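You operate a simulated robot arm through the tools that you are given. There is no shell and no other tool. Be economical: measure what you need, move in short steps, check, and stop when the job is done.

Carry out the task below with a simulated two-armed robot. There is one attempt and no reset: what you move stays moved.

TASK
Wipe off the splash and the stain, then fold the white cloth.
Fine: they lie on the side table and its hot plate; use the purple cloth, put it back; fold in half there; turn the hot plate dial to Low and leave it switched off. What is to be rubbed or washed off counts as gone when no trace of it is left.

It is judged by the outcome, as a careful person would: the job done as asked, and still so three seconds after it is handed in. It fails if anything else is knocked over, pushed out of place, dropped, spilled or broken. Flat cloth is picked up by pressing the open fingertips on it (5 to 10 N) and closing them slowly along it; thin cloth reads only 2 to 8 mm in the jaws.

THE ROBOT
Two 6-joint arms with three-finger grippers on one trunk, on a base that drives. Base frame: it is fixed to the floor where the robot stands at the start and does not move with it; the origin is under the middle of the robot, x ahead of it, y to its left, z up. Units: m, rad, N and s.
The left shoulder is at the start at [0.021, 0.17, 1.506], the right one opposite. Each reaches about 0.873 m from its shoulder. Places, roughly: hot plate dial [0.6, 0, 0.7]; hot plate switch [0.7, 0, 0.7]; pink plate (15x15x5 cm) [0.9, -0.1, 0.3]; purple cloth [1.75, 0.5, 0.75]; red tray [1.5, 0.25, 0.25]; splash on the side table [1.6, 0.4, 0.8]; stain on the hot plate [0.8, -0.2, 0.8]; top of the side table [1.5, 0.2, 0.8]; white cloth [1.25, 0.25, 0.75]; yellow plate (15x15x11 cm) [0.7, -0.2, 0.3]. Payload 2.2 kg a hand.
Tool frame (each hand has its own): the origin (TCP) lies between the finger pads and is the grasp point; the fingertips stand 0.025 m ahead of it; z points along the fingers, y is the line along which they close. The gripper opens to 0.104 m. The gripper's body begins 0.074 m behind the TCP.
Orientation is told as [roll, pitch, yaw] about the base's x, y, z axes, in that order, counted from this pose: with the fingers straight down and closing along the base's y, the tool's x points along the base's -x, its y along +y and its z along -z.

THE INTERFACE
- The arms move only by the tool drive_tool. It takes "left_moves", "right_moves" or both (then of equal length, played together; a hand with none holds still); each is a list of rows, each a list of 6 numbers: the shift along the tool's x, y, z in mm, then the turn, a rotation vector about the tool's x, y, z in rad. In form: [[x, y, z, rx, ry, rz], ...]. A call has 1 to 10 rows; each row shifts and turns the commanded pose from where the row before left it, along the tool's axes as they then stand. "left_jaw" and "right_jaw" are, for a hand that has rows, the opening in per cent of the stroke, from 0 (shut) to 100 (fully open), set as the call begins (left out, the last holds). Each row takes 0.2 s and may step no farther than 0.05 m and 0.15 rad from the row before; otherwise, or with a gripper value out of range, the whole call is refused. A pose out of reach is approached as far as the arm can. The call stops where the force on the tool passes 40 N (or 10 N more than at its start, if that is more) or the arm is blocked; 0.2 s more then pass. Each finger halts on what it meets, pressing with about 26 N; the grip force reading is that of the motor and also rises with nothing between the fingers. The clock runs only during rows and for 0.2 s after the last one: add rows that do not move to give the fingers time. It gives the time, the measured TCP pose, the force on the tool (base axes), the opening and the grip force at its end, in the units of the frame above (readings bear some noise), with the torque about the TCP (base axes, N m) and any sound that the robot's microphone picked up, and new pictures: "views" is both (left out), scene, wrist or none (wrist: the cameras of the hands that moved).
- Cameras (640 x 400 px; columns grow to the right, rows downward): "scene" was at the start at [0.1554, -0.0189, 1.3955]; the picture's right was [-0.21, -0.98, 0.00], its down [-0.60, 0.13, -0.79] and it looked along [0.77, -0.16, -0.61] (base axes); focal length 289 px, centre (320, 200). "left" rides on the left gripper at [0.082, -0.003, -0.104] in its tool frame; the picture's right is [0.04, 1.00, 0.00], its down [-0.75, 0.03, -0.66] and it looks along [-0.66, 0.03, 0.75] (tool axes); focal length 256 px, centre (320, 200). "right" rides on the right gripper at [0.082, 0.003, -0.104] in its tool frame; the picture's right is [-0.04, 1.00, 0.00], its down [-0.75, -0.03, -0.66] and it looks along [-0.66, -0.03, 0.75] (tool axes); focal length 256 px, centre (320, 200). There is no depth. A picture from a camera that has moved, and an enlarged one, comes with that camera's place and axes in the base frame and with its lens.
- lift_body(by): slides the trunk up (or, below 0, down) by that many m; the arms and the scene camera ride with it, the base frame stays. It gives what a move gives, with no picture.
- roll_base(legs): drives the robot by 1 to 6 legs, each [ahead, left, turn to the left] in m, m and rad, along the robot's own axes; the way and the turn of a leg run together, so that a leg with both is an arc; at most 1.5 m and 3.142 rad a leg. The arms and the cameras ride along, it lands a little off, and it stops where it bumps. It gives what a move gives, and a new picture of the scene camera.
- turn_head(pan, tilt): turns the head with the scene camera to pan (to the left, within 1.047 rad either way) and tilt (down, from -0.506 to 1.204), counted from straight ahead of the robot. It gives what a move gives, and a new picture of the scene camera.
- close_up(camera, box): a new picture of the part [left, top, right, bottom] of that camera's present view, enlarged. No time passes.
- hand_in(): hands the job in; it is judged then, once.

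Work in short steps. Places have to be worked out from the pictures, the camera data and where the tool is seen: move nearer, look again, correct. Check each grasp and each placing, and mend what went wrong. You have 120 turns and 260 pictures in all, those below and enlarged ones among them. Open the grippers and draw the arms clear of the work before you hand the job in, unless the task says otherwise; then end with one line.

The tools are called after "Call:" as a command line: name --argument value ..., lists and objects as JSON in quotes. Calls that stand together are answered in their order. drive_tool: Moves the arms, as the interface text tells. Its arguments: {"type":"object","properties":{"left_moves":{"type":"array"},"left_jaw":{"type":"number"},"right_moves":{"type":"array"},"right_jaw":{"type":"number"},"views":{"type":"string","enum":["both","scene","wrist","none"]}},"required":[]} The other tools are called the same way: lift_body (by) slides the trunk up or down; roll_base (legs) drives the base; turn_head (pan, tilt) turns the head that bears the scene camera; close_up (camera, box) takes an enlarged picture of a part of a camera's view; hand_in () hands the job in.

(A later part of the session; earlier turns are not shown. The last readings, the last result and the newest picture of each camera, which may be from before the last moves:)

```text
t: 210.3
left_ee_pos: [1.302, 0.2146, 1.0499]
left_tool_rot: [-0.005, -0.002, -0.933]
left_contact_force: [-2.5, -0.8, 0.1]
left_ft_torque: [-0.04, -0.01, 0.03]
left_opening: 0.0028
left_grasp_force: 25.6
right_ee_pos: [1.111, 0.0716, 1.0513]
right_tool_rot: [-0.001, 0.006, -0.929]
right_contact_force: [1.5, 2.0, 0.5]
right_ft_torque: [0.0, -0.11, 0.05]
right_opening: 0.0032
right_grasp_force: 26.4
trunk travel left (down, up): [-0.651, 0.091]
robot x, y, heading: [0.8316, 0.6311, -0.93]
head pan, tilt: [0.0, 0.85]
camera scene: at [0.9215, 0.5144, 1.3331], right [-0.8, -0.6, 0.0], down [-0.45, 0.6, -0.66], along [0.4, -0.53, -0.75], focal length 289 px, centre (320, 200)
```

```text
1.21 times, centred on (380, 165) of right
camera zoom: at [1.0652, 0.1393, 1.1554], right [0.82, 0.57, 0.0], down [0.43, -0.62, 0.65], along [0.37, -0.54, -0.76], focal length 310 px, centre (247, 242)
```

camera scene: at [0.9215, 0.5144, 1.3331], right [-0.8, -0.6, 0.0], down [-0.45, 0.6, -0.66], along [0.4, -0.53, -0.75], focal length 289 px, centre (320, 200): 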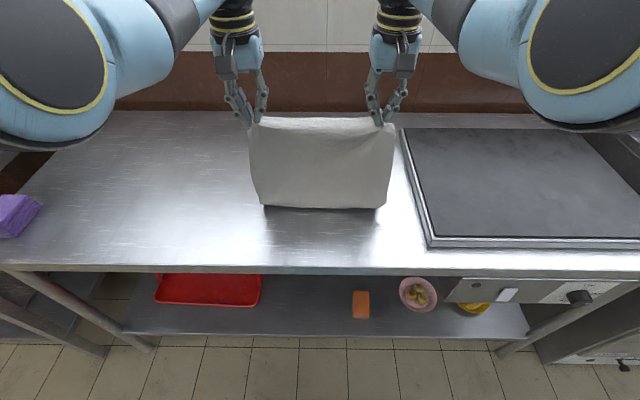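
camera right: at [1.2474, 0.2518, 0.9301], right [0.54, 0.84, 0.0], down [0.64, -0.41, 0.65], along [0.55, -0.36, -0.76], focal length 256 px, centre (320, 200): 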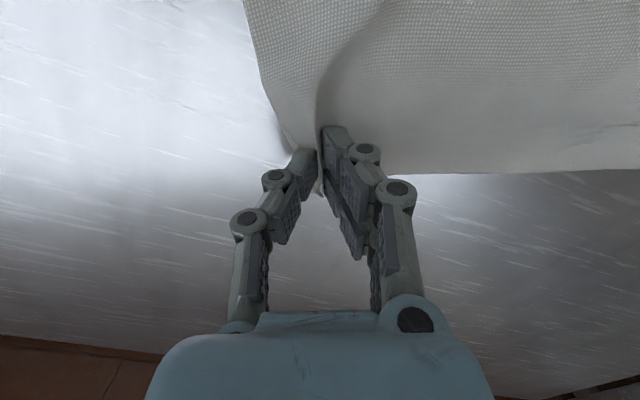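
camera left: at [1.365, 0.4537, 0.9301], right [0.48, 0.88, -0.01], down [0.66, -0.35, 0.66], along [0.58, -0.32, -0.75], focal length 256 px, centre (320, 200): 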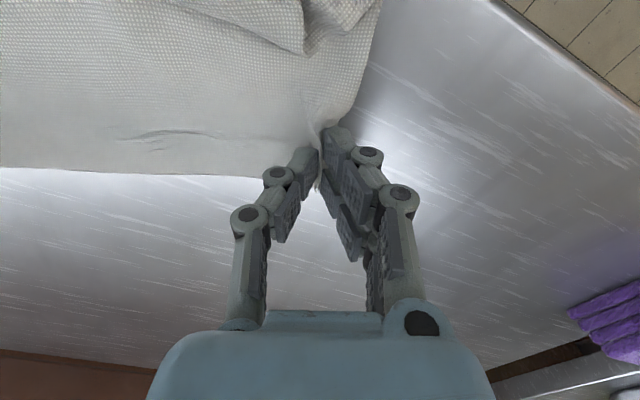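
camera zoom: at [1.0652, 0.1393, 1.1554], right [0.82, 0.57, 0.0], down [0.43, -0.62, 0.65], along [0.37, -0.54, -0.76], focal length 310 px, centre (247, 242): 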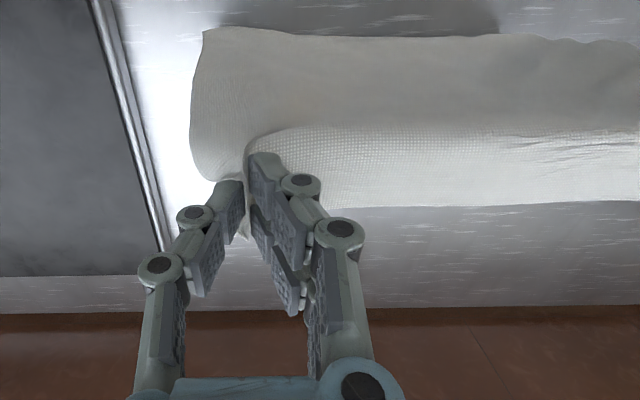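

Now it is clean and even, with the bottom trailing deep. I continue lowering and backing until half lies on the table.

Call:
lift_body --by -0.03

Call:
roll_base --legs '[[-0.04, 0, 0]]'

Call:
lift_body --by -0.03

Call:
roll_base --legs '[[-0.04, 0, 0]]'

Call:
lift_body --by -0.025

Call:
drive_tool --left_moves '[[0, 0, 0, 0, 0, 0]]' --right_moves '[[0, 0, 0, 0, 0, 0]]' --views "both"

```text
t: 211.1
left_ee_pos: [1.3014, 0.2146, 1.0197]
left_tool_rot: [-0.006, -0.001, -0.932]
left_contact_force: [-0.7, -0.9, 0.0]
left_ft_torque: [-0.02, 0.01, 0.03]
left_opening: 0.003
left_grasp_force: 25.9
right_ee_pos: [1.1121, 0.0708, 1.0215]
right_tool_rot: [-0.001, 0.009, -0.929]
right_contact_force: [1.8, 1.1, 0.5]
right_ft_torque: [0.03, -0.05, -0.02]
right_opening: 0.0035
right_grasp_force: 26.3
trunk travel left (down, up): [-0.621, 0.121]
robot x, y, heading: [0.8317, 0.6356, -0.925]
head pan, tilt: [0.0, 0.85]
```

```text
t: 212.0
left_ee_pos: [1.2778, 0.247, 1.0216]
left_tool_rot: [-0.007, -0.002, -0.932]
left_contact_force: [-2.0, -0.8, 0.2]
left_ft_torque: [-0.1, -0.01, 0.04]
left_opening: 0.0026
left_grasp_force: 25.9
right_ee_pos: [1.0876, 0.103, 1.0223]
right_tool_rot: [-0.003, 0.006, -0.928]
right_contact_force: [0.7, 0.8, 0.1]
right_ft_torque: [0.01, -0.11, 0.03]
right_opening: 0.0037
right_grasp_force: 25.8
trunk travel left (down, up): [-0.621, 0.121]
robot x, y, heading: [0.8096, 0.6651, -0.93]
head pan, tilt: [0.0, 0.85]
camera scene: at [0.8982, 0.5456, 1.303], right [-0.8, -0.6, 0.0], down [-0.45, 0.6, -0.66], along [0.4, -0.53, -0.75], focal length 289 px, centre (320, 200)
```

scene: 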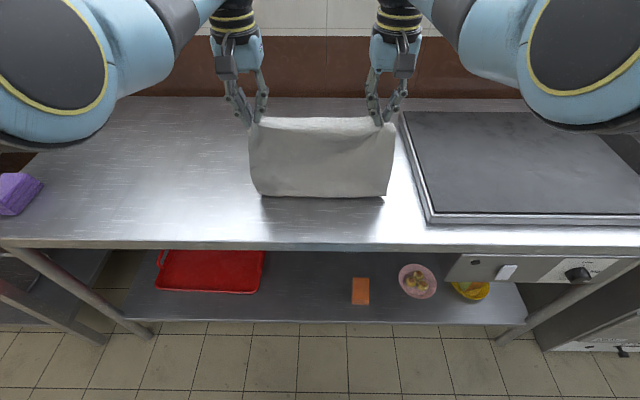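

```text
t: 212.7
left_ee_pos: [1.2789, 0.2442, 0.9893]
left_tool_rot: [-0.006, -0.001, -0.932]
left_contact_force: [-2.3, 0.1, -0.4]
left_ft_torque: [-0.04, 0.04, 0.03]
left_opening: 0.003
left_grasp_force: 26.2
right_ee_pos: [1.0878, 0.1022, 0.99]
right_tool_rot: [-0.002, 0.006, -0.929]
right_contact_force: [1.6, 0.8, 0.0]
right_ft_torque: [0.05, -0.09, -0.01]
right_opening: 0.003
right_grasp_force: 26.0
trunk travel left (down, up): [-0.591, 0.151]
robot x, y, heading: [0.81, 0.6675, -0.927]
head pan, tilt: [0.0, 0.85]
```

```text
t: 213.6
left_ee_pos: [1.2537, 0.279, 0.9908]
left_tool_rot: [-0.006, -0.001, -0.932]
left_contact_force: [-1.9, -0.5, 1.0]
left_ft_torque: [-0.08, 0.03, 0.04]
left_opening: 0.0027
left_grasp_force: 25.8
right_ee_pos: [1.0636, 0.1359, 0.9917]
right_tool_rot: [-0.004, 0.005, -0.929]
right_contact_force: [1.3, 1.8, 0.9]
right_ft_torque: [-0.01, -0.09, 0.02]
right_opening: 0.0033
right_grasp_force: 26.6
trunk travel left (down, up): [-0.591, 0.151]
robot x, y, heading: [0.7863, 0.6987, -0.929]
head pan, tilt: [0.0, 0.85]
camera scene: at [0.8742, 0.5777, 1.2729], right [-0.8, -0.6, 0.0], down [-0.45, 0.6, -0.66], along [0.4, -0.53, -0.75], focal length 289 px, centre (320, 200)
```

scene: 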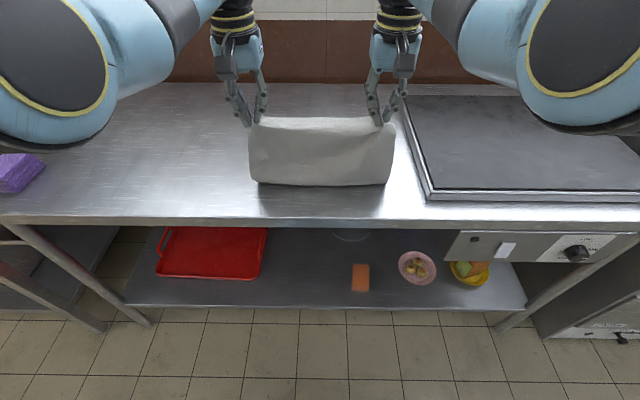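

```text
t: 214.3
left_ee_pos: [1.2541, 0.2779, 0.9651]
left_tool_rot: [-0.007, -0.001, -0.932]
left_contact_force: [-1.7, -0.6, 0.0]
left_ft_torque: [-0.04, 0.02, 0.06]
left_opening: 0.0029
left_grasp_force: 25.4
right_ee_pos: [1.065, 0.1344, 0.9659]
right_tool_rot: [-0.002, 0.004, -0.929]
right_contact_force: [1.4, 1.5, 0.4]
right_ft_torque: [0.06, -0.07, 0.0]
right_opening: 0.0034
right_grasp_force: 25.6
trunk travel left (down, up): [-0.566, 0.176]
robot x, y, heading: [0.7888, 0.6961, -0.927]
head pan, tilt: [0.0, 0.85]
```

```text
t: 214.7
left_ee_pos: [1.2535, 0.2782, 0.9645]
left_tool_rot: [-0.007, 0.0, -0.931]
left_contact_force: [-2.3, -0.9, -0.8]
left_ft_torque: [-0.05, 0.06, 0.03]
left_opening: 0.003
left_grasp_force: 25.9
right_ee_pos: [1.0641, 0.1347, 0.9666]
right_tool_rot: [-0.001, 0.006, -0.928]
right_contact_force: [2.0, 0.6, -0.4]
right_ft_torque: [0.07, -0.05, 0.01]
right_opening: 0.003
right_grasp_force: 26.1
trunk travel left (down, up): [-0.566, 0.176]
robot x, y, heading: [0.7861, 0.6975, -0.926]
head pan, tilt: [0.0, 0.85]
camera scene: at [0.8753, 0.5762, 1.2476], right [-0.8, -0.6, 0.0], down [-0.45, 0.6, -0.66], along [0.39, -0.53, -0.75], focal length 289 px, centre (320, 200)
camera right: at [1.0186, 0.2017, 1.0698], right [0.82, 0.57, 0.0], down [0.43, -0.62, 0.65], along [0.37, -0.54, -0.76], focal length 256 px, centre (320, 200)
camera left: at [1.2029, 0.3422, 1.0688], right [0.78, 0.63, -0.01], down [0.48, -0.58, 0.66], along [0.41, -0.51, -0.75], focal length 256 px, centre (320, 200)
```

scene: 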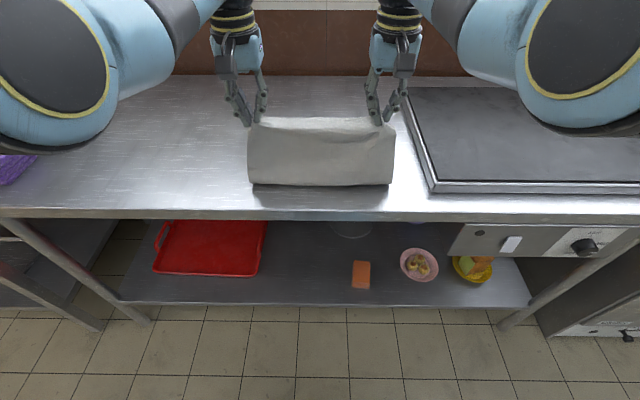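
right: 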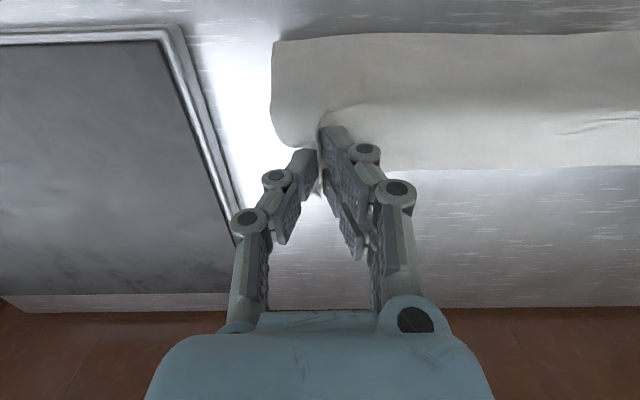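
left: 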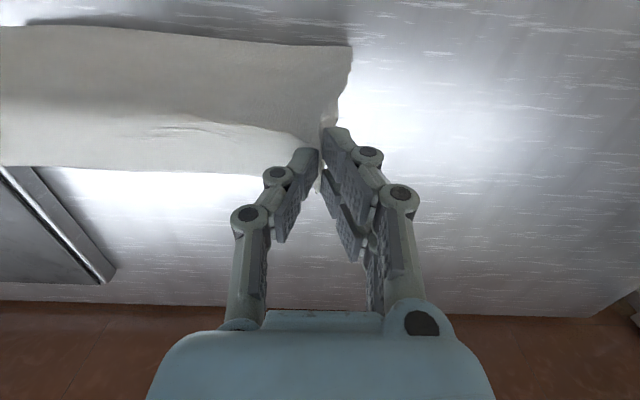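

This is going well: the crease stands at ahead ≈0.588, with the lower half on the table to ≈0.71 and the held edge above. I sink 2 cm, roll 4 cm ahead, then bring the top edge down onto the far edge.

Call:
lift_body --by -0.02

Call:
roll_base --legs '[[0.04, 0, 0]]'

Call:
drive_tool --left_moves '[[-7, 0, 15, 0, 0, 0], [-7, 0, 15, 0, 0, 0], [-6, 0, 15, 0, 0, 0], [-6, 0, 15, 0, 0, 0], [0, 0, 0, 0, 0, 0]]' --right_moves '[[-7, 0, 15, 0, 0, 0], [-7, 0, 15, 0, 0, 0], [-6, 0, 15, 0, 0, 0], [-6, 0, 15, 0, 0, 0], [0, 0, 0, 0, 0, 0]]' --views "both"

```text
t: 215.4
left_ee_pos: [1.2537, 0.2785, 0.9464]
left_tool_rot: [-0.008, -0.002, -0.93]
left_contact_force: [-1.9, -1.1, 0.4]
left_ft_torque: [-0.04, 0.02, 0.03]
left_opening: 0.0028
left_grasp_force: 25.5
right_ee_pos: [1.0633, 0.1347, 0.9462]
right_tool_rot: [-0.001, 0.005, -0.929]
right_contact_force: [2.3, 1.1, -0.3]
right_ft_torque: [0.03, -0.08, 0.03]
right_opening: 0.0034
right_grasp_force: 26.8
trunk travel left (down, up): [-0.546, 0.196]
robot x, y, heading: [0.7847, 0.6996, -0.928]
head pan, tilt: [0.0, 0.85]
```

```text
t: 216.3
left_ee_pos: [1.2786, 0.2448, 0.9443]
left_tool_rot: [-0.008, 0.004, -0.931]
left_contact_force: [-1.5, -1.7, -1.0]
left_ft_torque: [-0.01, 0.1, 0.01]
left_opening: 0.0028
left_grasp_force: 25.6
right_ee_pos: [1.0887, 0.1015, 0.9445]
right_tool_rot: [-0.001, 0.007, -0.93]
right_contact_force: [2.4, 0.9, -0.8]
right_ft_torque: [0.08, -0.05, 0.01]
right_opening: 0.0031
right_grasp_force: 26.1
trunk travel left (down, up): [-0.546, 0.196]
robot x, y, heading: [0.809, 0.6641, -0.931]
head pan, tilt: [0.0, 0.85]
camera scene: at [0.9003, 0.5425, 1.2271], right [-0.8, -0.6, 0.0], down [-0.45, 0.6, -0.66], along [0.39, -0.53, -0.75], focal length 289 px, centre (320, 200)
```

scene: 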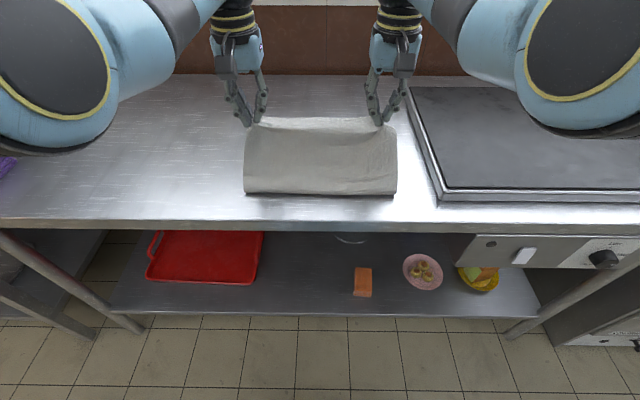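

```text
t: 217.5
left_ee_pos: [1.2874, 0.2395, 0.8916]
left_tool_rot: [-0.008, -0.002, -0.933]
left_contact_force: [-9.2, -6.8, 0.9]
left_ft_torque: [-0.23, 0.24, 0.03]
left_opening: 0.0033
left_grasp_force: 26.3
left hand out of reach, approached as far as the arm can: row 3, 4
right_ee_pos: [1.0892, 0.0942, 0.8985]
right_tool_rot: [0.002, 0.004, -0.928]
right_contact_force: [8.9, 7.6, 0.1]
right_ft_torque: [0.2, -0.28, 0.03]
right_opening: 0.0031
right_grasp_force: 25.9
right hand out of reach, approached as far as the arm can: row 3, 4
trunk travel left (down, up): [-0.546, 0.196]
robot x, y, heading: [0.8072, 0.663, -0.933]
head pan, tilt: [0.0, 0.85]
camera scene: at [0.899, 0.5442, 1.2274], right [-0.8, -0.6, 0.0], down [-0.45, 0.6, -0.66], along [0.39, -0.53, -0.75], focal length 289 px, centre (320, 200)
camera right: at [1.0429, 0.1617, 1.0024], right [0.82, 0.57, 0.0], down [0.43, -0.62, 0.65], along [0.37, -0.54, -0.76], focal length 256 px, centre (320, 200)
camera left: at [1.2365, 0.3043, 0.9948], right [0.78, 0.63, -0.01], down [0.48, -0.58, 0.66], along [0.41, -0.52, -0.75], focal length 256 px, centre (320, 200)
```

scene: 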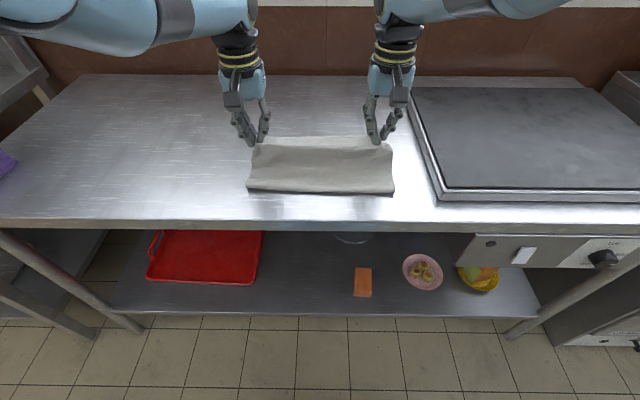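
right: 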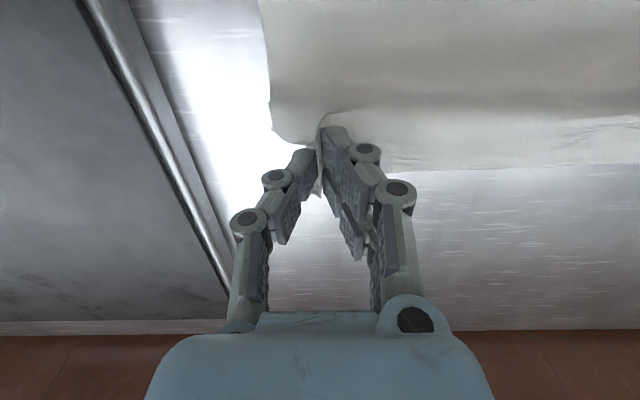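
left: 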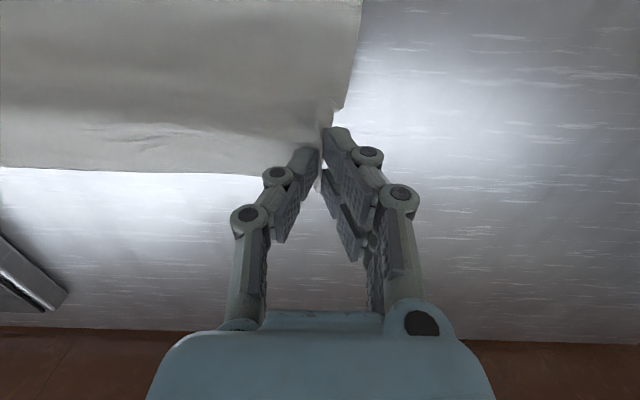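

Near the reach limit again, so I relieve the sideways pull, roll 2.5 cm ahead and lower the last part with the trunk.

Call:
drive_tool --left_moves '[[4, -4, 0, 0, 0, 0], [0, 0, 0, 0, 0, 0]]' --right_moves '[[4, 4, 6, 0, 0, 0], [0, 0, 0, 0, 0, 0]]' --views "none"

Call:
roll_base --legs '[[0.03, 0, 0]]'

Call:
lift_body --by -0.05

Call:
drive_tool --left_moves '[[0, 0, 0, 0, 0, 0]]' --right_moves '[[0, 0, 0, 0, 0, 0]]' --views "both"

```text
t: 218.1
left_ee_pos: [1.2819, 0.2407, 0.8913]
left_tool_rot: [-0.005, 0.0, -0.932]
left_contact_force: [-3.9, -2.2, 0.8]
left_ft_torque: [-0.1, 0.1, 0.03]
left_opening: 0.003
left_grasp_force: 26.1
right_ee_pos: [1.0885, 0.0985, 0.8922]
right_tool_rot: [-0.002, 0.007, -0.93]
right_contact_force: [4.7, 3.8, 0.5]
right_ft_torque: [0.08, -0.12, -0.03]
right_opening: 0.003
right_grasp_force: 26.5
trunk travel left (down, up): [-0.546, 0.196]
robot x, y, heading: [0.8108, 0.6635, -0.929]
head pan, tilt: [0.0, 0.85]
```

```text
t: 218.9
left_ee_pos: [1.299, 0.2182, 0.891]
left_tool_rot: [-0.007, 0.001, -0.933]
left_contact_force: [-3.6, -2.6, 0.0]
left_ft_torque: [-0.02, 0.08, 0.03]
left_opening: 0.0029
left_grasp_force: 25.9
right_ee_pos: [1.1068, 0.0752, 0.8916]
right_tool_rot: [-0.001, 0.008, -0.931]
right_contact_force: [3.5, 1.9, -0.3]
right_ft_torque: [0.13, -0.05, 0.04]
right_opening: 0.0033
right_grasp_force: 25.9
trunk travel left (down, up): [-0.546, 0.196]
robot x, y, heading: [0.8239, 0.6434, -0.934]
head pan, tilt: [0.0, 0.85]
camera scene: at [0.9176, 0.5194, 1.2272], right [-0.8, -0.6, 0.0], down [-0.45, 0.6, -0.66], along [0.39, -0.53, -0.75], focal length 289 px, centre (320, 200)
```

scene: 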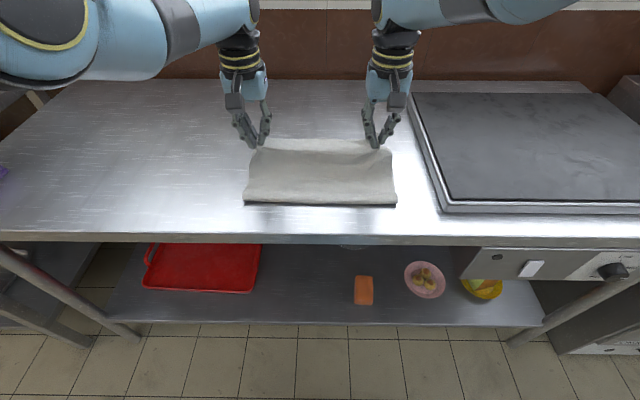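

```text
t: 219.8
left_ee_pos: [1.3004, 0.2182, 0.842]
left_tool_rot: [-0.007, 0.001, -0.934]
left_contact_force: [-2.4, -2.9, 0.2]
left_ft_torque: [-0.02, 0.04, 0.06]
left_opening: 0.003
left_grasp_force: 26.0
right_ee_pos: [1.1069, 0.0743, 0.8417]
right_tool_rot: [-0.003, 0.01, -0.929]
right_contact_force: [2.5, 1.5, 0.0]
right_ft_torque: [0.07, -0.1, 0.01]
right_opening: 0.0032
right_grasp_force: 26.0
trunk travel left (down, up): [-0.496, 0.246]
robot x, y, heading: [0.8274, 0.6407, -0.926]
head pan, tilt: [0.0, 0.85]
```

```text
t: 220.2
left_ee_pos: [1.3002, 0.2174, 0.8414]
left_tool_rot: [-0.008, 0.001, -0.935]
left_contact_force: [-2.8, -2.7, -0.2]
left_ft_torque: [-0.04, 0.04, 0.05]
left_opening: 0.0029
left_grasp_force: 26.3
right_ee_pos: [1.1079, 0.0745, 0.8404]
right_tool_rot: [-0.002, 0.012, -0.93]
right_contact_force: [2.7, 2.4, -0.8]
right_ft_torque: [0.07, -0.09, 0.01]
right_opening: 0.0031
right_grasp_force: 26.1
trunk travel left (down, up): [-0.496, 0.246]
robot x, y, heading: [0.8251, 0.6394, -0.928]
head pan, tilt: [0.0, 0.85]
camera scene: at [0.9175, 0.5195, 1.1767], right [-0.8, -0.6, 0.0], down [-0.45, 0.6, -0.66], along [0.39, -0.53, -0.75], focal length 289 px, centre (320, 200)
camera right: at [1.0624, 0.1417, 0.9449], right [0.82, 0.57, 0.0], down [0.43, -0.63, 0.65], along [0.36, -0.54, -0.76], focal length 256 px, centre (320, 200)
camera left: at [1.2489, 0.2823, 0.9446], right [0.78, 0.63, -0.01], down [0.48, -0.58, 0.66], along [0.41, -0.51, -0.75], focal length 256 px, centre (320, 200)
```

scene: 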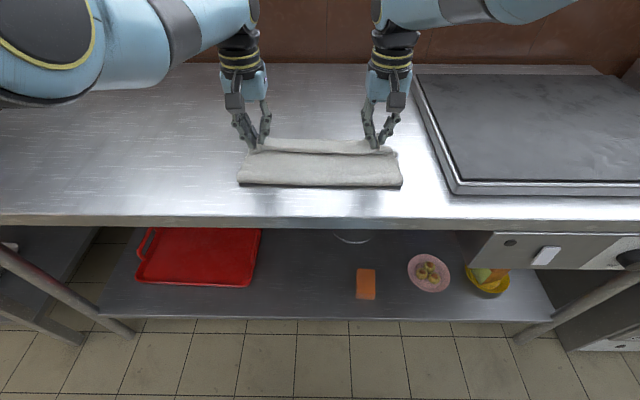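
right: 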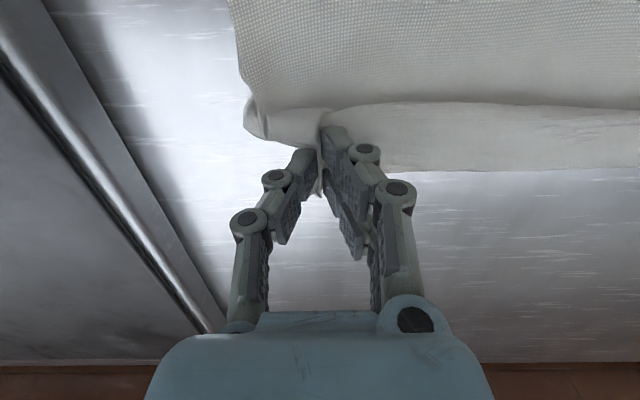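
left: 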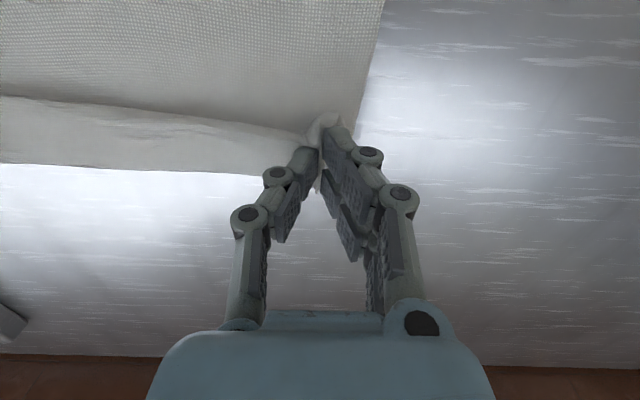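

The top edge is nearly down on the far edge. I lower 8 mm, open the jaws gently, rise and look.

Call:
drive_tool --left_moves '[[0, 0, 8, 0, 0, 0], [0, 0, 0, 0, 0, 0]]' --right_moves '[[0, 0, 8, 0, 0, 0], [0, 0, 0, 0, 0, 0]]' --views "none"

Call:
drive_tool --left_moves '[[0, 0, 0, 0, 0, 0], [0, 0, -5, 0, 0, 0], [0, 0, -30, 0, 0, 0]]' --right_moves '[[0, 0, 0, 0, 0, 0], [0, 0, -5, 0, 0, 0], [0, 0, -30, 0, 0, 0]]' --left_jaw 25 --right_jaw 25 --views "none"

Call:
lift_body --by 0.12

Call:
drive_tool --left_moves '[[0, 0, 0, 0, 0, 0]]' --right_moves '[[0, 0, 0, 0, 0, 0]]' --views "both"

Call:
close_up --camera "scene" --box '[200, 90, 440, 260]'

```text
t: 220.8
left_ee_pos: [1.299, 0.2176, 0.8326]
left_tool_rot: [-0.007, -0.001, -0.932]
left_contact_force: [-2.9, -2.1, 1.2]
left_ft_torque: [-0.04, 0.1, 0.03]
left_opening: 0.003
left_grasp_force: 26.0
right_ee_pos: [1.1078, 0.0764, 0.8336]
right_tool_rot: [-0.001, 0.009, -0.93]
right_contact_force: [2.4, 2.2, 0.8]
right_ft_torque: [0.11, -0.08, 0.01]
right_opening: 0.0032
right_grasp_force: 25.3
trunk travel left (down, up): [-0.496, 0.246]
robot x, y, heading: [0.8276, 0.6428, -0.929]
head pan, tilt: [0.0, 0.85]
```

```text
t: 221.6
left_ee_pos: [1.2986, 0.2177, 0.8672]
left_tool_rot: [-0.007, 0.001, -0.934]
left_contact_force: [-0.1, 0.8, 0.7]
left_ft_torque: [0.01, -0.01, 0.0]
left_opening: 0.026
left_grasp_force: 0.1
right_ee_pos: [1.1074, 0.0741, 0.868]
right_tool_rot: [-0.002, 0.012, -0.927]
right_contact_force: [-0.3, -0.9, 0.3]
right_ft_torque: [-0.05, -0.01, -0.02]
right_opening: 0.0261
right_grasp_force: 0.0
trunk travel left (down, up): [-0.496, 0.246]
robot x, y, heading: [0.8253, 0.6413, -0.932]
head pan, tilt: [0.0, 0.85]
```

```text
t: 223.1
left_ee_pos: [1.3002, 0.2175, 0.9865]
left_tool_rot: [-0.008, 0.0, -0.932]
left_contact_force: [0.0, -0.2, -1.0]
left_ft_torque: [-0.02, -0.03, 0.0]
left_opening: 0.0262
left_grasp_force: 0.0
right_ee_pos: [1.1084, 0.0744, 0.9867]
right_tool_rot: [-0.003, 0.013, -0.93]
right_contact_force: [0.3, -0.6, -0.5]
right_ft_torque: [0.01, -0.02, -0.02]
right_opening: 0.026
right_grasp_force: 0.1
trunk travel left (down, up): [-0.616, 0.126]
robot x, y, heading: [0.8288, 0.6395, -0.93]
head pan, tilt: [0.0, 0.85]
```

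```text
t: 223.5
left_ee_pos: [1.2995, 0.2192, 0.9873]
left_tool_rot: [-0.007, -0.001, -0.931]
left_contact_force: [0.2, 0.6, -0.8]
left_ft_torque: [0.01, 0.0, 0.01]
left_opening: 0.0261
left_grasp_force: 0.1
right_ee_pos: [1.1086, 0.0751, 0.9883]
right_tool_rot: [-0.002, 0.011, -0.929]
right_contact_force: [0.4, 0.5, -0.3]
right_ft_torque: [0.02, 0.01, -0.02]
right_opening: 0.026
right_grasp_force: 0.1
trunk travel left (down, up): [-0.616, 0.126]
robot x, y, heading: [0.8262, 0.6432, -0.929]
head pan, tilt: [0.0, 0.85]
camera scene: at [0.9166, 0.5207, 1.2978], right [-0.8, -0.6, 0.0], down [-0.45, 0.6, -0.66], along [0.39, -0.53, -0.75], focal length 289 px, centre (320, 200)
camera right: at [1.0625, 0.1413, 1.0917], right [0.82, 0.57, 0.0], down [0.43, -0.63, 0.65], along [0.36, -0.54, -0.76], focal length 256 px, centre (320, 200)
camera left: at [1.2492, 0.2825, 1.0915], right [0.78, 0.63, -0.01], down [0.48, -0.58, 0.66], along [0.41, -0.51, -0.75], focal length 256 px, centre (320, 200)
```

scene: 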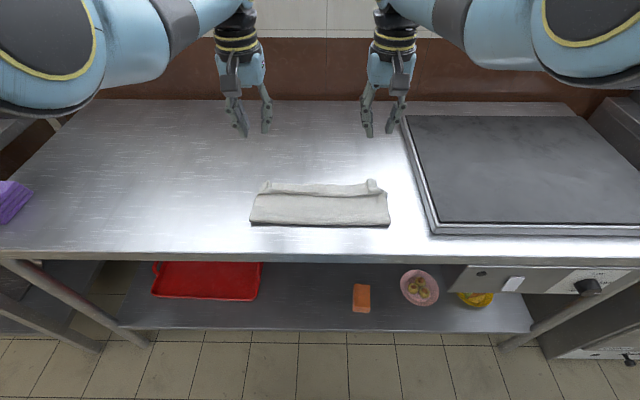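
right: 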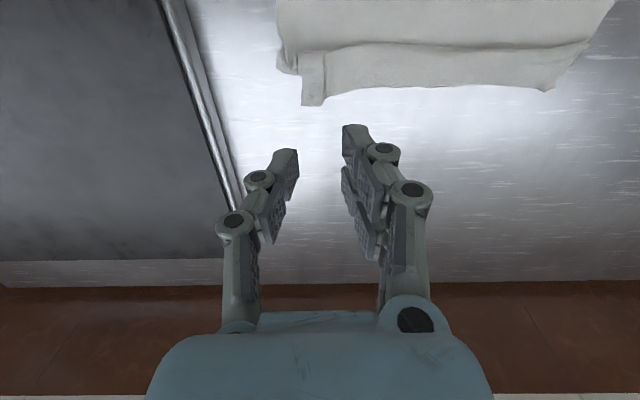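
left: 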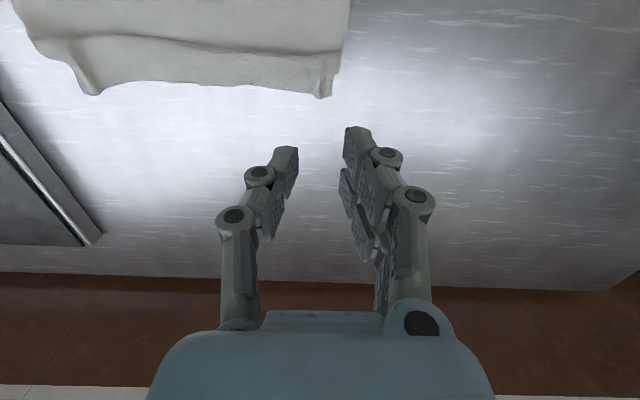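

```text
2.35 times, centred on (320, 175) of scene
camera zoom: at [0.9166, 0.5207, 1.2978], right [-0.8, -0.6, 0.0], down [-0.45, 0.6, -0.66], along [0.39, -0.53, -0.75], focal length 680 px, centre (320, 259)
```

zoom: 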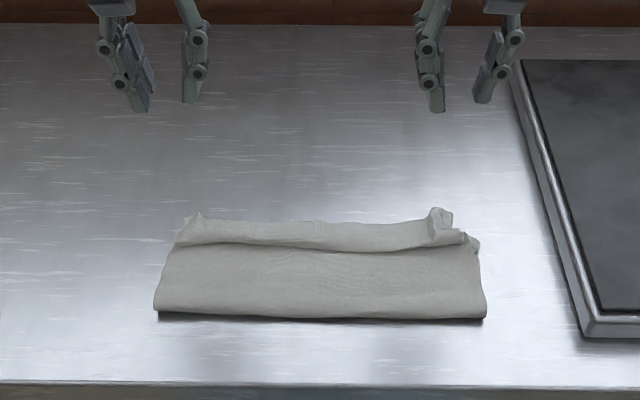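

The cloth is folded, though with a small pleat near the edge; I'll come back to that. Next the dial, triangulated at about (0.615, -0.04, 0.708). I back off 0.35 m, move right 0.40 m and pitch the right gripper to point forward.

Call:
roll_base --legs '[[-0.35, 0, 0], [0, -0.4, 0]]'

Call:
drive_tool --right_moves '[[0, 0, 0, 0, -0.15, 0], [0, 0, 0, 0, -0.15, 0], [0, 0, 0, 0, -0.15, 0], [0, 0, 0, 0, -0.15, 0], [0, 0, 0, 0, -0.15, 0], [0, 0, 0, 0, -0.15, 0], [0, 0, 0, 0, -0.15, 0], [0, 0, 0, 0, -0.15, 0], [0, 0, 0, 0, -0.15, 0], [0, 0, 0, 0, -0.15, 0]]' --right_jaw 80 --views "none"

Call:
turn_head --pan -0.25 --tilt 0.7

```text
t: 227.8
left_ee_pos: [0.7751, 0.2608, 0.9887]
left_tool_rot: [-0.008, 0.0, -0.938]
left_contact_force: [-0.2, 0.2, 1.1]
left_ft_torque: [0.02, 0.0, 0.0]
left_opening: 0.0259
left_grasp_force: 0.0
right_ee_pos: [0.5825, 0.1188, 0.9875]
right_tool_rot: [-0.003, 0.013, -0.934]
right_contact_force: [-0.3, 0.5, -0.4]
right_ft_torque: [0.02, 0.02, -0.04]
right_opening: 0.0257
right_grasp_force: 0.0
trunk travel left (down, up): [-0.616, 0.126]
robot x, y, heading: [0.3073, 0.6849, -0.938]
head pan, tilt: [0.0, 0.85]
camera scene: at [0.3931, 0.5657, 1.2978], right [-0.8, -0.59, 0.0], down [-0.45, 0.61, -0.66], along [0.39, -0.53, -0.75], focal length 289 px, centre (320, 200)
```

scene: 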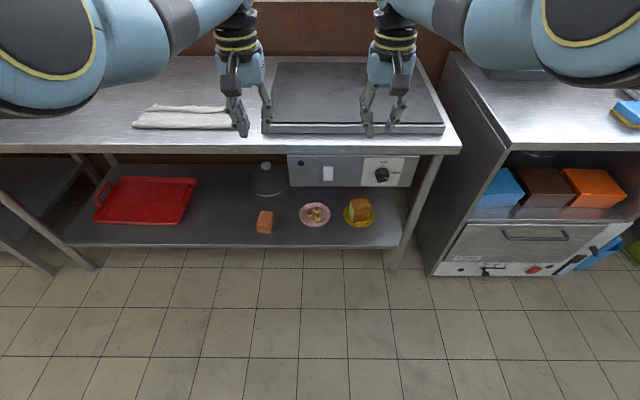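

```text
t: 229.4
left_ee_pos: [0.7738, 0.2621, 0.9885]
left_tool_rot: [-0.008, 0.0, -0.939]
left_contact_force: [0.2, 0.5, 0.5]
left_ft_torque: [-0.02, 0.0, 0.0]
left_opening: 0.0259
left_grasp_force: 0.1
right_ee_pos: [0.5252, 0.0651, 0.9838]
right_tool_rot: [-0.241, -0.973, -0.769]
right_contact_force: [-0.4, 0.5, 0.8]
right_ft_torque: [-0.02, 0.0, -0.01]
right_opening: 0.0831
right_grasp_force: 0.1
trunk travel left (down, up): [-0.616, 0.126]
robot x, y, heading: [0.3072, 0.6847, -0.936]
head pan, tilt: [0.0, 0.85]
stopped in row 7 (right hand): the arm was blocked; the commanded pose is now the measured one
```

```text
t: 230.2
left_ee_pos: [0.7751, 0.2617, 0.9866]
left_tool_rot: [-0.007, 0.0, -0.939]
left_contact_force: [-0.1, 1.8, 0.3]
left_ft_torque: [-0.01, 0.01, -0.01]
left_opening: 0.0262
left_grasp_force: 0.1
right_ee_pos: [0.5245, 0.0635, 0.9832]
right_tool_rot: [-0.239, -0.974, -0.772]
right_contact_force: [-0.2, 0.1, 0.3]
right_ft_torque: [0.01, -0.02, 0.04]
right_opening: 0.0831
right_grasp_force: 0.1
trunk travel left (down, up): [-0.616, 0.126]
robot x, y, heading: [0.3029, 0.6845, -0.939]
head pan, tilt: [-0.25, 0.7]
camera scene: at [0.3791, 0.5503, 1.31], right [-0.93, -0.38, 0.0], down [-0.24, 0.6, -0.76], along [0.29, -0.71, -0.64], focal length 289 px, centre (320, 200)
```

scene: 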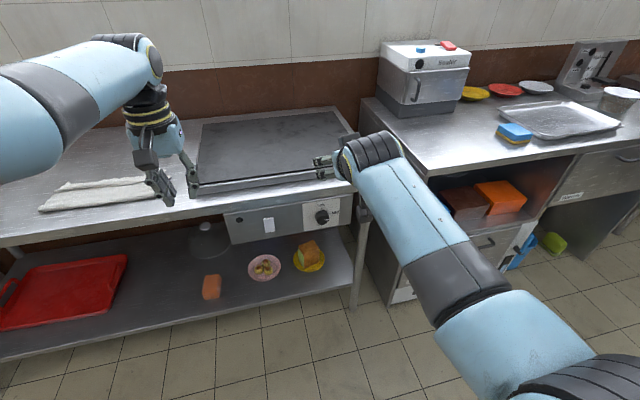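

The right arm needs to be farther out to level the fingers (currently 33° below horizontal). I back off 15 cm more, extend forward, then continue the pitch.

Call:
roll_base --legs '[[-0.15, 0, 0]]'

Call:
drive_tool --right_moves '[[-20, 1, 30, 0, 0, 0], [-20, 1, 30, 0, 0, 0], [-20, 1, 30, 0, 0, 0], [0, 0, 0, 0.05, -0.13, 0], [0, 0, 0, 0.05, -0.13, 0], [0, 0, 0, 0, -0.14, 0], [0, 0, 0, 0, -0.14, 0]]' --views "scene"

```text
t: 231.5
left_ee_pos: [0.6846, 0.3805, 0.9876]
left_tool_rot: [-0.007, -0.002, -0.94]
left_contact_force: [-0.5, 1.2, 0.6]
left_ft_torque: [0.0, -0.01, -0.01]
left_opening: 0.0261
left_grasp_force: 0.0
right_ee_pos: [0.4336, 0.1857, 0.9849]
right_tool_rot: [-0.242, -0.973, -0.774]
right_contact_force: [-0.6, 0.1, 0.0]
right_ft_torque: [-0.02, 0.0, -0.01]
right_opening: 0.0833
right_grasp_force: 0.2
trunk travel left (down, up): [-0.616, 0.126]
robot x, y, heading: [0.2172, 0.8098, -0.935]
head pan, tilt: [-0.25, 0.7]
camera scene: at [0.2892, 0.6718, 1.3103], right [-0.93, -0.37, 0.0], down [-0.24, 0.6, -0.77], along [0.29, -0.71, -0.64], focal length 289 px, centre (320, 200)
```

scene: 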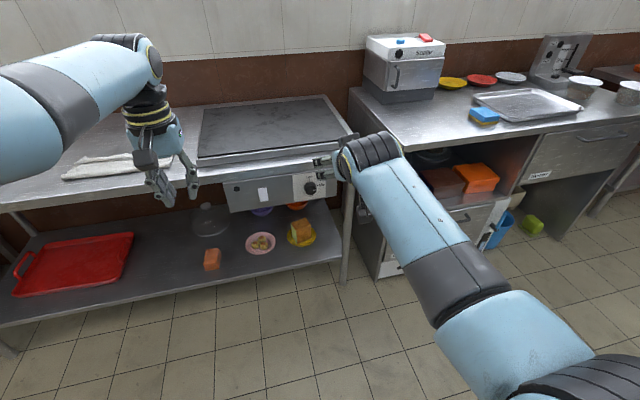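

```text
t: 233.1
left_ee_pos: [0.6867, 0.38, 0.9868]
left_tool_rot: [-0.008, 0.0, -0.942]
left_contact_force: [-0.3, -0.6, -0.2]
left_ft_torque: [0.0, 0.02, -0.01]
left_opening: 0.026
left_grasp_force: 0.0
right_ee_pos: [0.4926, 0.0944, 0.9826]
right_tool_rot: [-1.006, -1.35, -0.096]
right_contact_force: [0.7, -0.3, -0.4]
right_ft_torque: [-0.05, -0.02, -0.02]
right_opening: 0.0832
right_grasp_force: 0.1
right hand out of reach, approached as far as the arm can: row 6
trunk travel left (down, up): [-0.616, 0.126]
robot x, y, heading: [0.219, 0.8099, -0.94]
head pan, tilt: [-0.25, 0.7]
camera scene: at [0.2906, 0.6699, 1.31], right [-0.93, -0.37, 0.0], down [-0.24, 0.6, -0.76], along [0.29, -0.71, -0.65], focal length 289 px, centre (320, 200)
```

scene: 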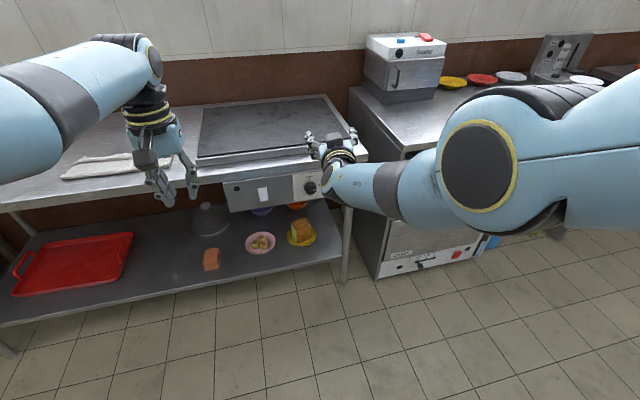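

The gripper now points forward. I trim its orientation, lower the trunk 0.275 m to the knob's height, and look closely at the dial and switch.

Call:
drive_tool --right_moves '[[0, 0, 0, -0.085, -0.058, 0.09], [0, 0, 0, -0.085, -0.058, 0.09], [0, 0, 0, 0, 0, 0]]' --views "none"

Call:
lift_body --by -0.275

Call:
turn_head --pan -0.15 --tilt 0.4

Call:
drive_tool --right_moves '[[0, 0, 0, 0, 0, 0]]' --views "wrist"

```text
t: 233.9
left_ee_pos: [0.6852, 0.3807, 0.9872]
left_tool_rot: [-0.007, 0.001, -0.942]
left_contact_force: [0.7, -0.1, 1.0]
left_ft_torque: [-0.01, 0.02, 0.0]
left_opening: 0.0259
left_grasp_force: 0.0
right_ee_pos: [0.4917, 0.0958, 0.9835]
right_tool_rot: [-0.901, -1.458, -0.121]
right_contact_force: [0.1, -0.2, -0.5]
right_ft_torque: [-0.02, 0.0, 0.0]
right_opening: 0.0831
right_grasp_force: 0.0
right hand out of reach, approached as far as the arm can: row 2
trunk travel left (down, up): [-0.616, 0.126]
robot x, y, heading: [0.2169, 0.8058, -0.938]
head pan, tilt: [-0.25, 0.7]
```

```text
t: 236.7
left_ee_pos: [0.6859, 0.3809, 0.7128]
left_tool_rot: [-0.005, 0.0, -0.939]
left_contact_force: [-0.4, -0.1, 0.7]
left_ft_torque: [0.0, 0.02, 0.0]
left_opening: 0.0257
left_grasp_force: 0.1
right_ee_pos: [0.4859, 0.1048, 0.6628]
right_tool_rot: [-0.615, -1.406, -0.412]
right_contact_force: [0.0, 0.0, -0.4]
right_ft_torque: [0.05, 0.04, -0.01]
right_opening: 0.083
right_grasp_force: 0.1
trunk travel left (down, up): [-0.341, 0.401]
robot x, y, heading: [0.2158, 0.8075, -0.939]
head pan, tilt: [-0.25, 0.7]
```

```text
t: 237.5
left_ee_pos: [0.6857, 0.3804, 0.7136]
left_tool_rot: [-0.007, -0.001, -0.941]
left_contact_force: [0.1, 0.0, 0.2]
left_ft_torque: [-0.02, 0.01, 0.02]
left_opening: 0.0258
left_grasp_force: 0.1
right_ee_pos: [0.4859, 0.1031, 0.6616]
right_tool_rot: [-0.613, -1.405, -0.412]
right_contact_force: [-0.5, -0.1, -0.1]
right_ft_torque: [-0.01, -0.03, 0.03]
right_opening: 0.083
right_grasp_force: 0.0
trunk travel left (down, up): [-0.341, 0.401]
robot x, y, heading: [0.2164, 0.8041, -0.941]
head pan, tilt: [-0.15, 0.4]
camera scene: at [0.3054, 0.6618, 1.0565], right [-0.89, -0.46, 0.0], down [-0.18, 0.35, -0.92], along [0.43, -0.82, -0.39], focal length 289 px, centre (320, 200)
```

scene: 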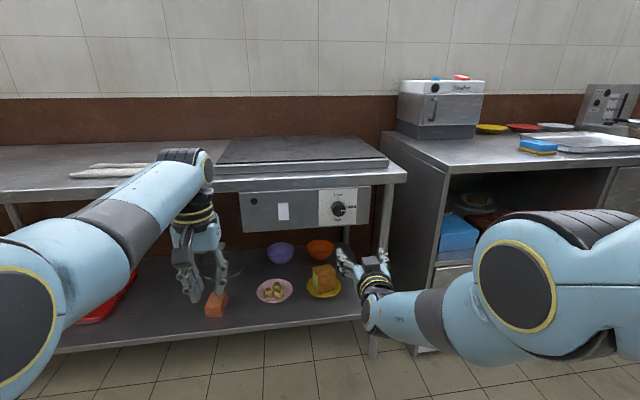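

```text
t: 237.9
left_ee_pos: [0.6852, 0.3813, 0.7123]
left_tool_rot: [-0.008, -0.001, -0.94]
left_contact_force: [0.1, -0.7, 0.8]
left_ft_torque: [-0.02, -0.02, -0.01]
left_opening: 0.0257
left_grasp_force: 0.1
right_ee_pos: [0.4851, 0.1045, 0.6618]
right_tool_rot: [-0.612, -1.405, -0.411]
right_contact_force: [-1.4, 0.9, -0.2]
right_ft_torque: [0.01, 0.0, 0.0]
right_opening: 0.0832
right_grasp_force: 0.0
trunk travel left (down, up): [-0.341, 0.401]
robot x, y, heading: [0.217, 0.8061, -0.939]
head pan, tilt: [-0.15, 0.4]
camera right: at [0.4229, 0.1998, 0.5943], right [0.85, 0.52, -0.06], down [-0.25, 0.49, 0.83], along [0.46, -0.7, 0.55], focal length 256 px, centre (320, 200)
```

right: 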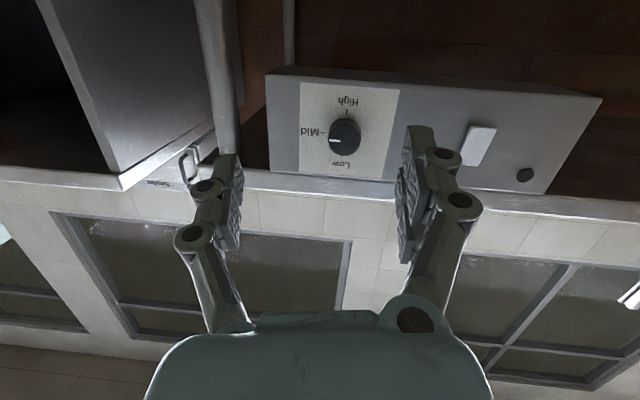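

The wrist camera sees the dial (upside down). I enlarge both views to read the pointer and the switch.

Call:
close_up --camera "right" --box '[260, 60, 560, 210]'

Call:
close_up --camera "scene" --box '[230, 170, 400, 270]'

```text
2.13 times, centred on (410, 135) of right
camera zoom: at [0.4229, 0.1998, 0.5943], right [0.85, 0.52, -0.06], down [-0.25, 0.49, 0.83], along [0.46, -0.7, 0.55], focal length 546 px, centre (128, 339)
```

zoom: 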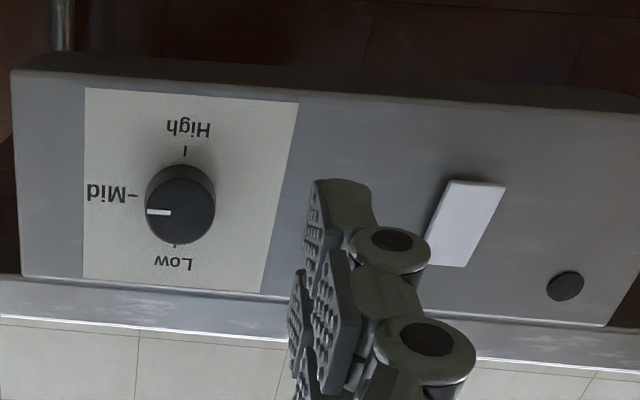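

```text
3.76 times, centred on (315, 220) of scene
camera zoom: at [0.3054, 0.6618, 1.0566], right [-0.89, -0.46, 0.0], down [-0.18, 0.35, -0.92], along [0.43, -0.82, -0.39], focal length 1088 px, centre (339, 125)
```

zoom: 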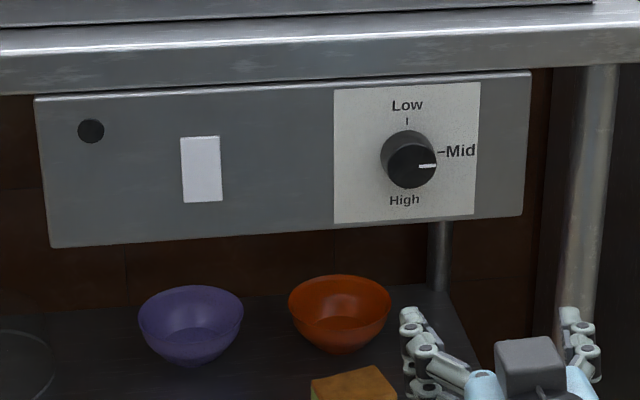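

Pointer at Mid (3 o'clock), Low is at 12 o'clock; the indicator lamp is dark, so it is off. The knob face is at (0.614, -0.046, 0.7025). I trim the hand, align it (up 41 mm, left 15 mm) and approach part-way.

Call:
drive_tool --right_moves '[[0, 0, 0, -0.045, -0.065, 0.05], [0, 0, 0, -0.045, -0.065, 0.045], [-41, 15, 0, 0, 0, 0], [0, 0, 30, 0, 0, 0], [0, 0, 30, 0, 0, 0], [0, 0, 0, 0, 0, 0]]' --right_jaw 75 --views "wrist"

```text
t: 239.3
left_ee_pos: [0.6846, 0.3802, 0.7128]
left_tool_rot: [-0.007, 0.0, -0.94]
left_contact_force: [-0.5, -0.2, -0.1]
left_ft_torque: [0.03, 0.0, 0.03]
left_opening: 0.026
left_grasp_force: 0.1
right_ee_pos: [0.5283, 0.0787, 0.7206]
right_tool_rot: [-0.482, -1.471, -0.514]
right_contact_force: [0.3, -0.1, -0.1]
right_ft_torque: [0.0, -0.03, 0.01]
right_opening: 0.0782
right_grasp_force: 0.1
right hand out of reach, approached as far as the arm can: row 1, 2, 5
trunk travel left (down, up): [-0.341, 0.401]
robot x, y, heading: [0.2166, 0.8078, -0.944]
head pan, tilt: [-0.15, 0.4]
camera right: at [0.4674, 0.1723, 0.6478], right [0.84, 0.54, -0.01], down [-0.32, 0.5, 0.81], along [0.44, -0.68, 0.59], focal length 256 px, centre (320, 200)
```

right: 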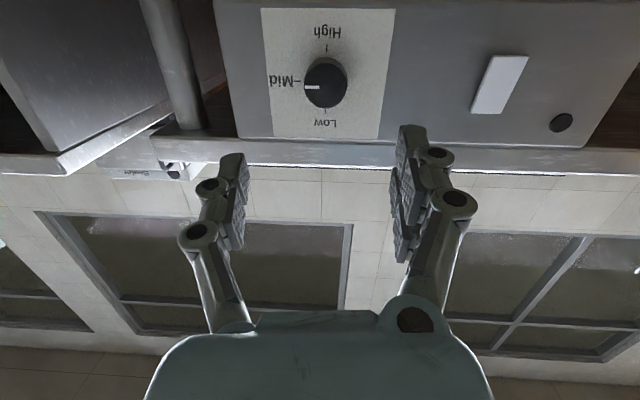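

I correct 18 mm down and 5 mm right, then roll the base 11 cm ahead toward the knob.

Call:
drive_tool --right_moves '[[18, -4, 0, 0, 0, 0], [0, 0, 0, 0, 0, 0]]' --views "none"

Call:
roll_base --legs '[[0.11, 0, 0]]'

Call:
drive_tool --right_moves '[[0, 0, 0, 0, 0, 0]]' --views "wrist"

Call:
close_up --camera "scene" --box '[220, 180, 420, 300]'

```text
t: 239.9
left_ee_pos: [0.6858, 0.3801, 0.7131]
left_tool_rot: [-0.008, 0.0, -0.941]
left_contact_force: [0.0, 1.2, 0.1]
left_ft_torque: [0.04, -0.02, 0.0]
left_opening: 0.0261
left_grasp_force: 0.0
right_ee_pos: [0.5178, 0.0843, 0.7093]
right_tool_rot: [-0.501, -1.473, -0.497]
right_contact_force: [-0.6, 0.4, -0.1]
right_ft_torque: [0.0, 0.03, 0.03]
right_opening: 0.078
right_grasp_force: 0.0
right hand out of reach, approached as far as the arm can: row 1
trunk travel left (down, up): [-0.341, 0.401]
robot x, y, heading: [0.2152, 0.8032, -0.941]
head pan, tilt: [-0.15, 0.4]
```

```text
t: 241.1
left_ee_pos: [0.7494, 0.2926, 0.7122]
left_tool_rot: [-0.007, 0.002, -0.943]
left_contact_force: [0.3, -0.8, -0.2]
left_ft_torque: [0.01, 0.02, -0.02]
left_opening: 0.0257
left_grasp_force: 0.0
right_ee_pos: [0.5831, -0.0034, 0.7087]
right_tool_rot: [-0.49, -1.471, -0.509]
right_contact_force: [0.6, 0.5, 0.1]
right_ft_torque: [-0.03, 0.03, -0.01]
right_opening: 0.078
right_grasp_force: 0.0
trunk travel left (down, up): [-0.341, 0.401]
robot x, y, heading: [0.2842, 0.7225, -0.938]
head pan, tilt: [-0.15, 0.4]
camera scene: at [0.3701, 0.5733, 1.0563], right [-0.89, -0.46, 0.0], down [-0.18, 0.35, -0.92], along [0.43, -0.82, -0.39], focal length 289 px, centre (320, 200)
```

scene: 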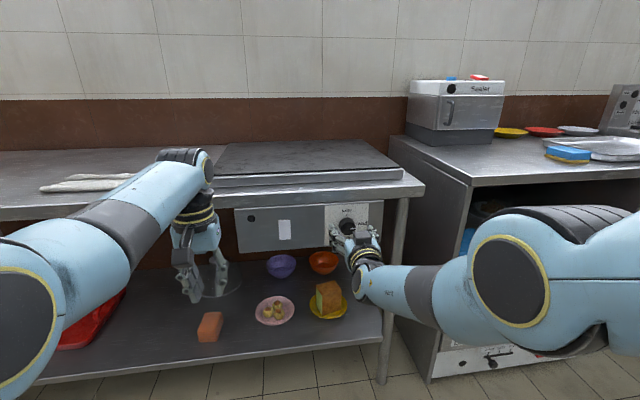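

```text
t: 241.5
left_ee_pos: [0.7497, 0.2929, 0.7122]
left_tool_rot: [-0.005, -0.001, -0.943]
left_contact_force: [-0.1, -0.6, -0.7]
left_ft_torque: [-0.01, -0.02, 0.01]
left_opening: 0.0259
left_grasp_force: 0.0
right_ee_pos: [0.5836, -0.0033, 0.709]
right_tool_rot: [-0.496, -1.472, -0.502]
right_contact_force: [0.2, 0.3, -0.1]
right_ft_torque: [0.01, 0.0, 0.03]
right_opening: 0.0781
right_grasp_force: 0.1
trunk travel left (down, up): [-0.341, 0.401]
robot x, y, heading: [0.2828, 0.718, -0.939]
head pan, tilt: [-0.15, 0.4]
camera right: at [0.523, 0.0894, 0.6362], right [0.84, 0.54, -0.01], down [-0.31, 0.5, 0.81], along [0.44, -0.68, 0.59], focal length 256 px, centre (320, 200)
```

right: 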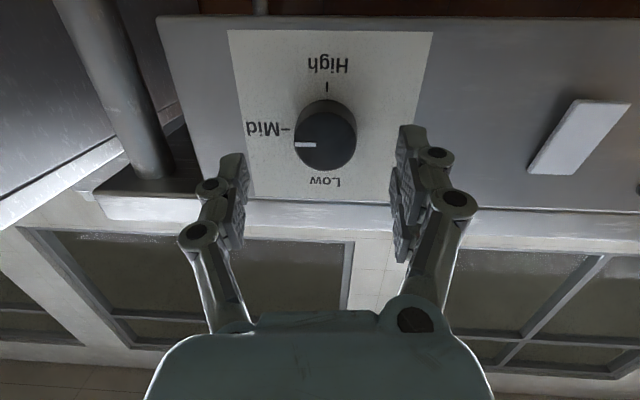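

```text
3.20 times, centred on (320, 240) of scene
camera zoom: at [0.3696, 0.574, 1.0565], right [-0.89, -0.46, 0.0], down [-0.18, 0.35, -0.92], along [0.43, -0.82, -0.39], focal length 924 px, centre (320, 72)
```

zoom: 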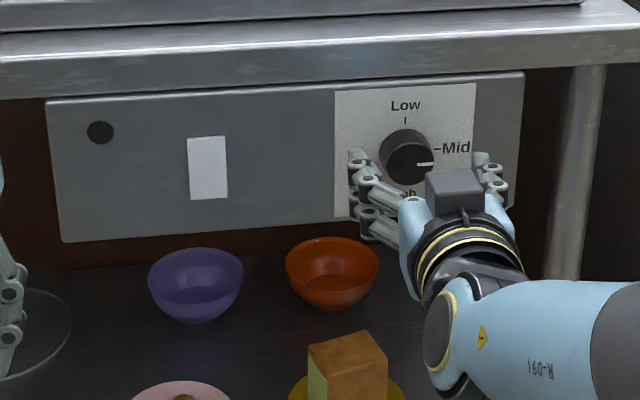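

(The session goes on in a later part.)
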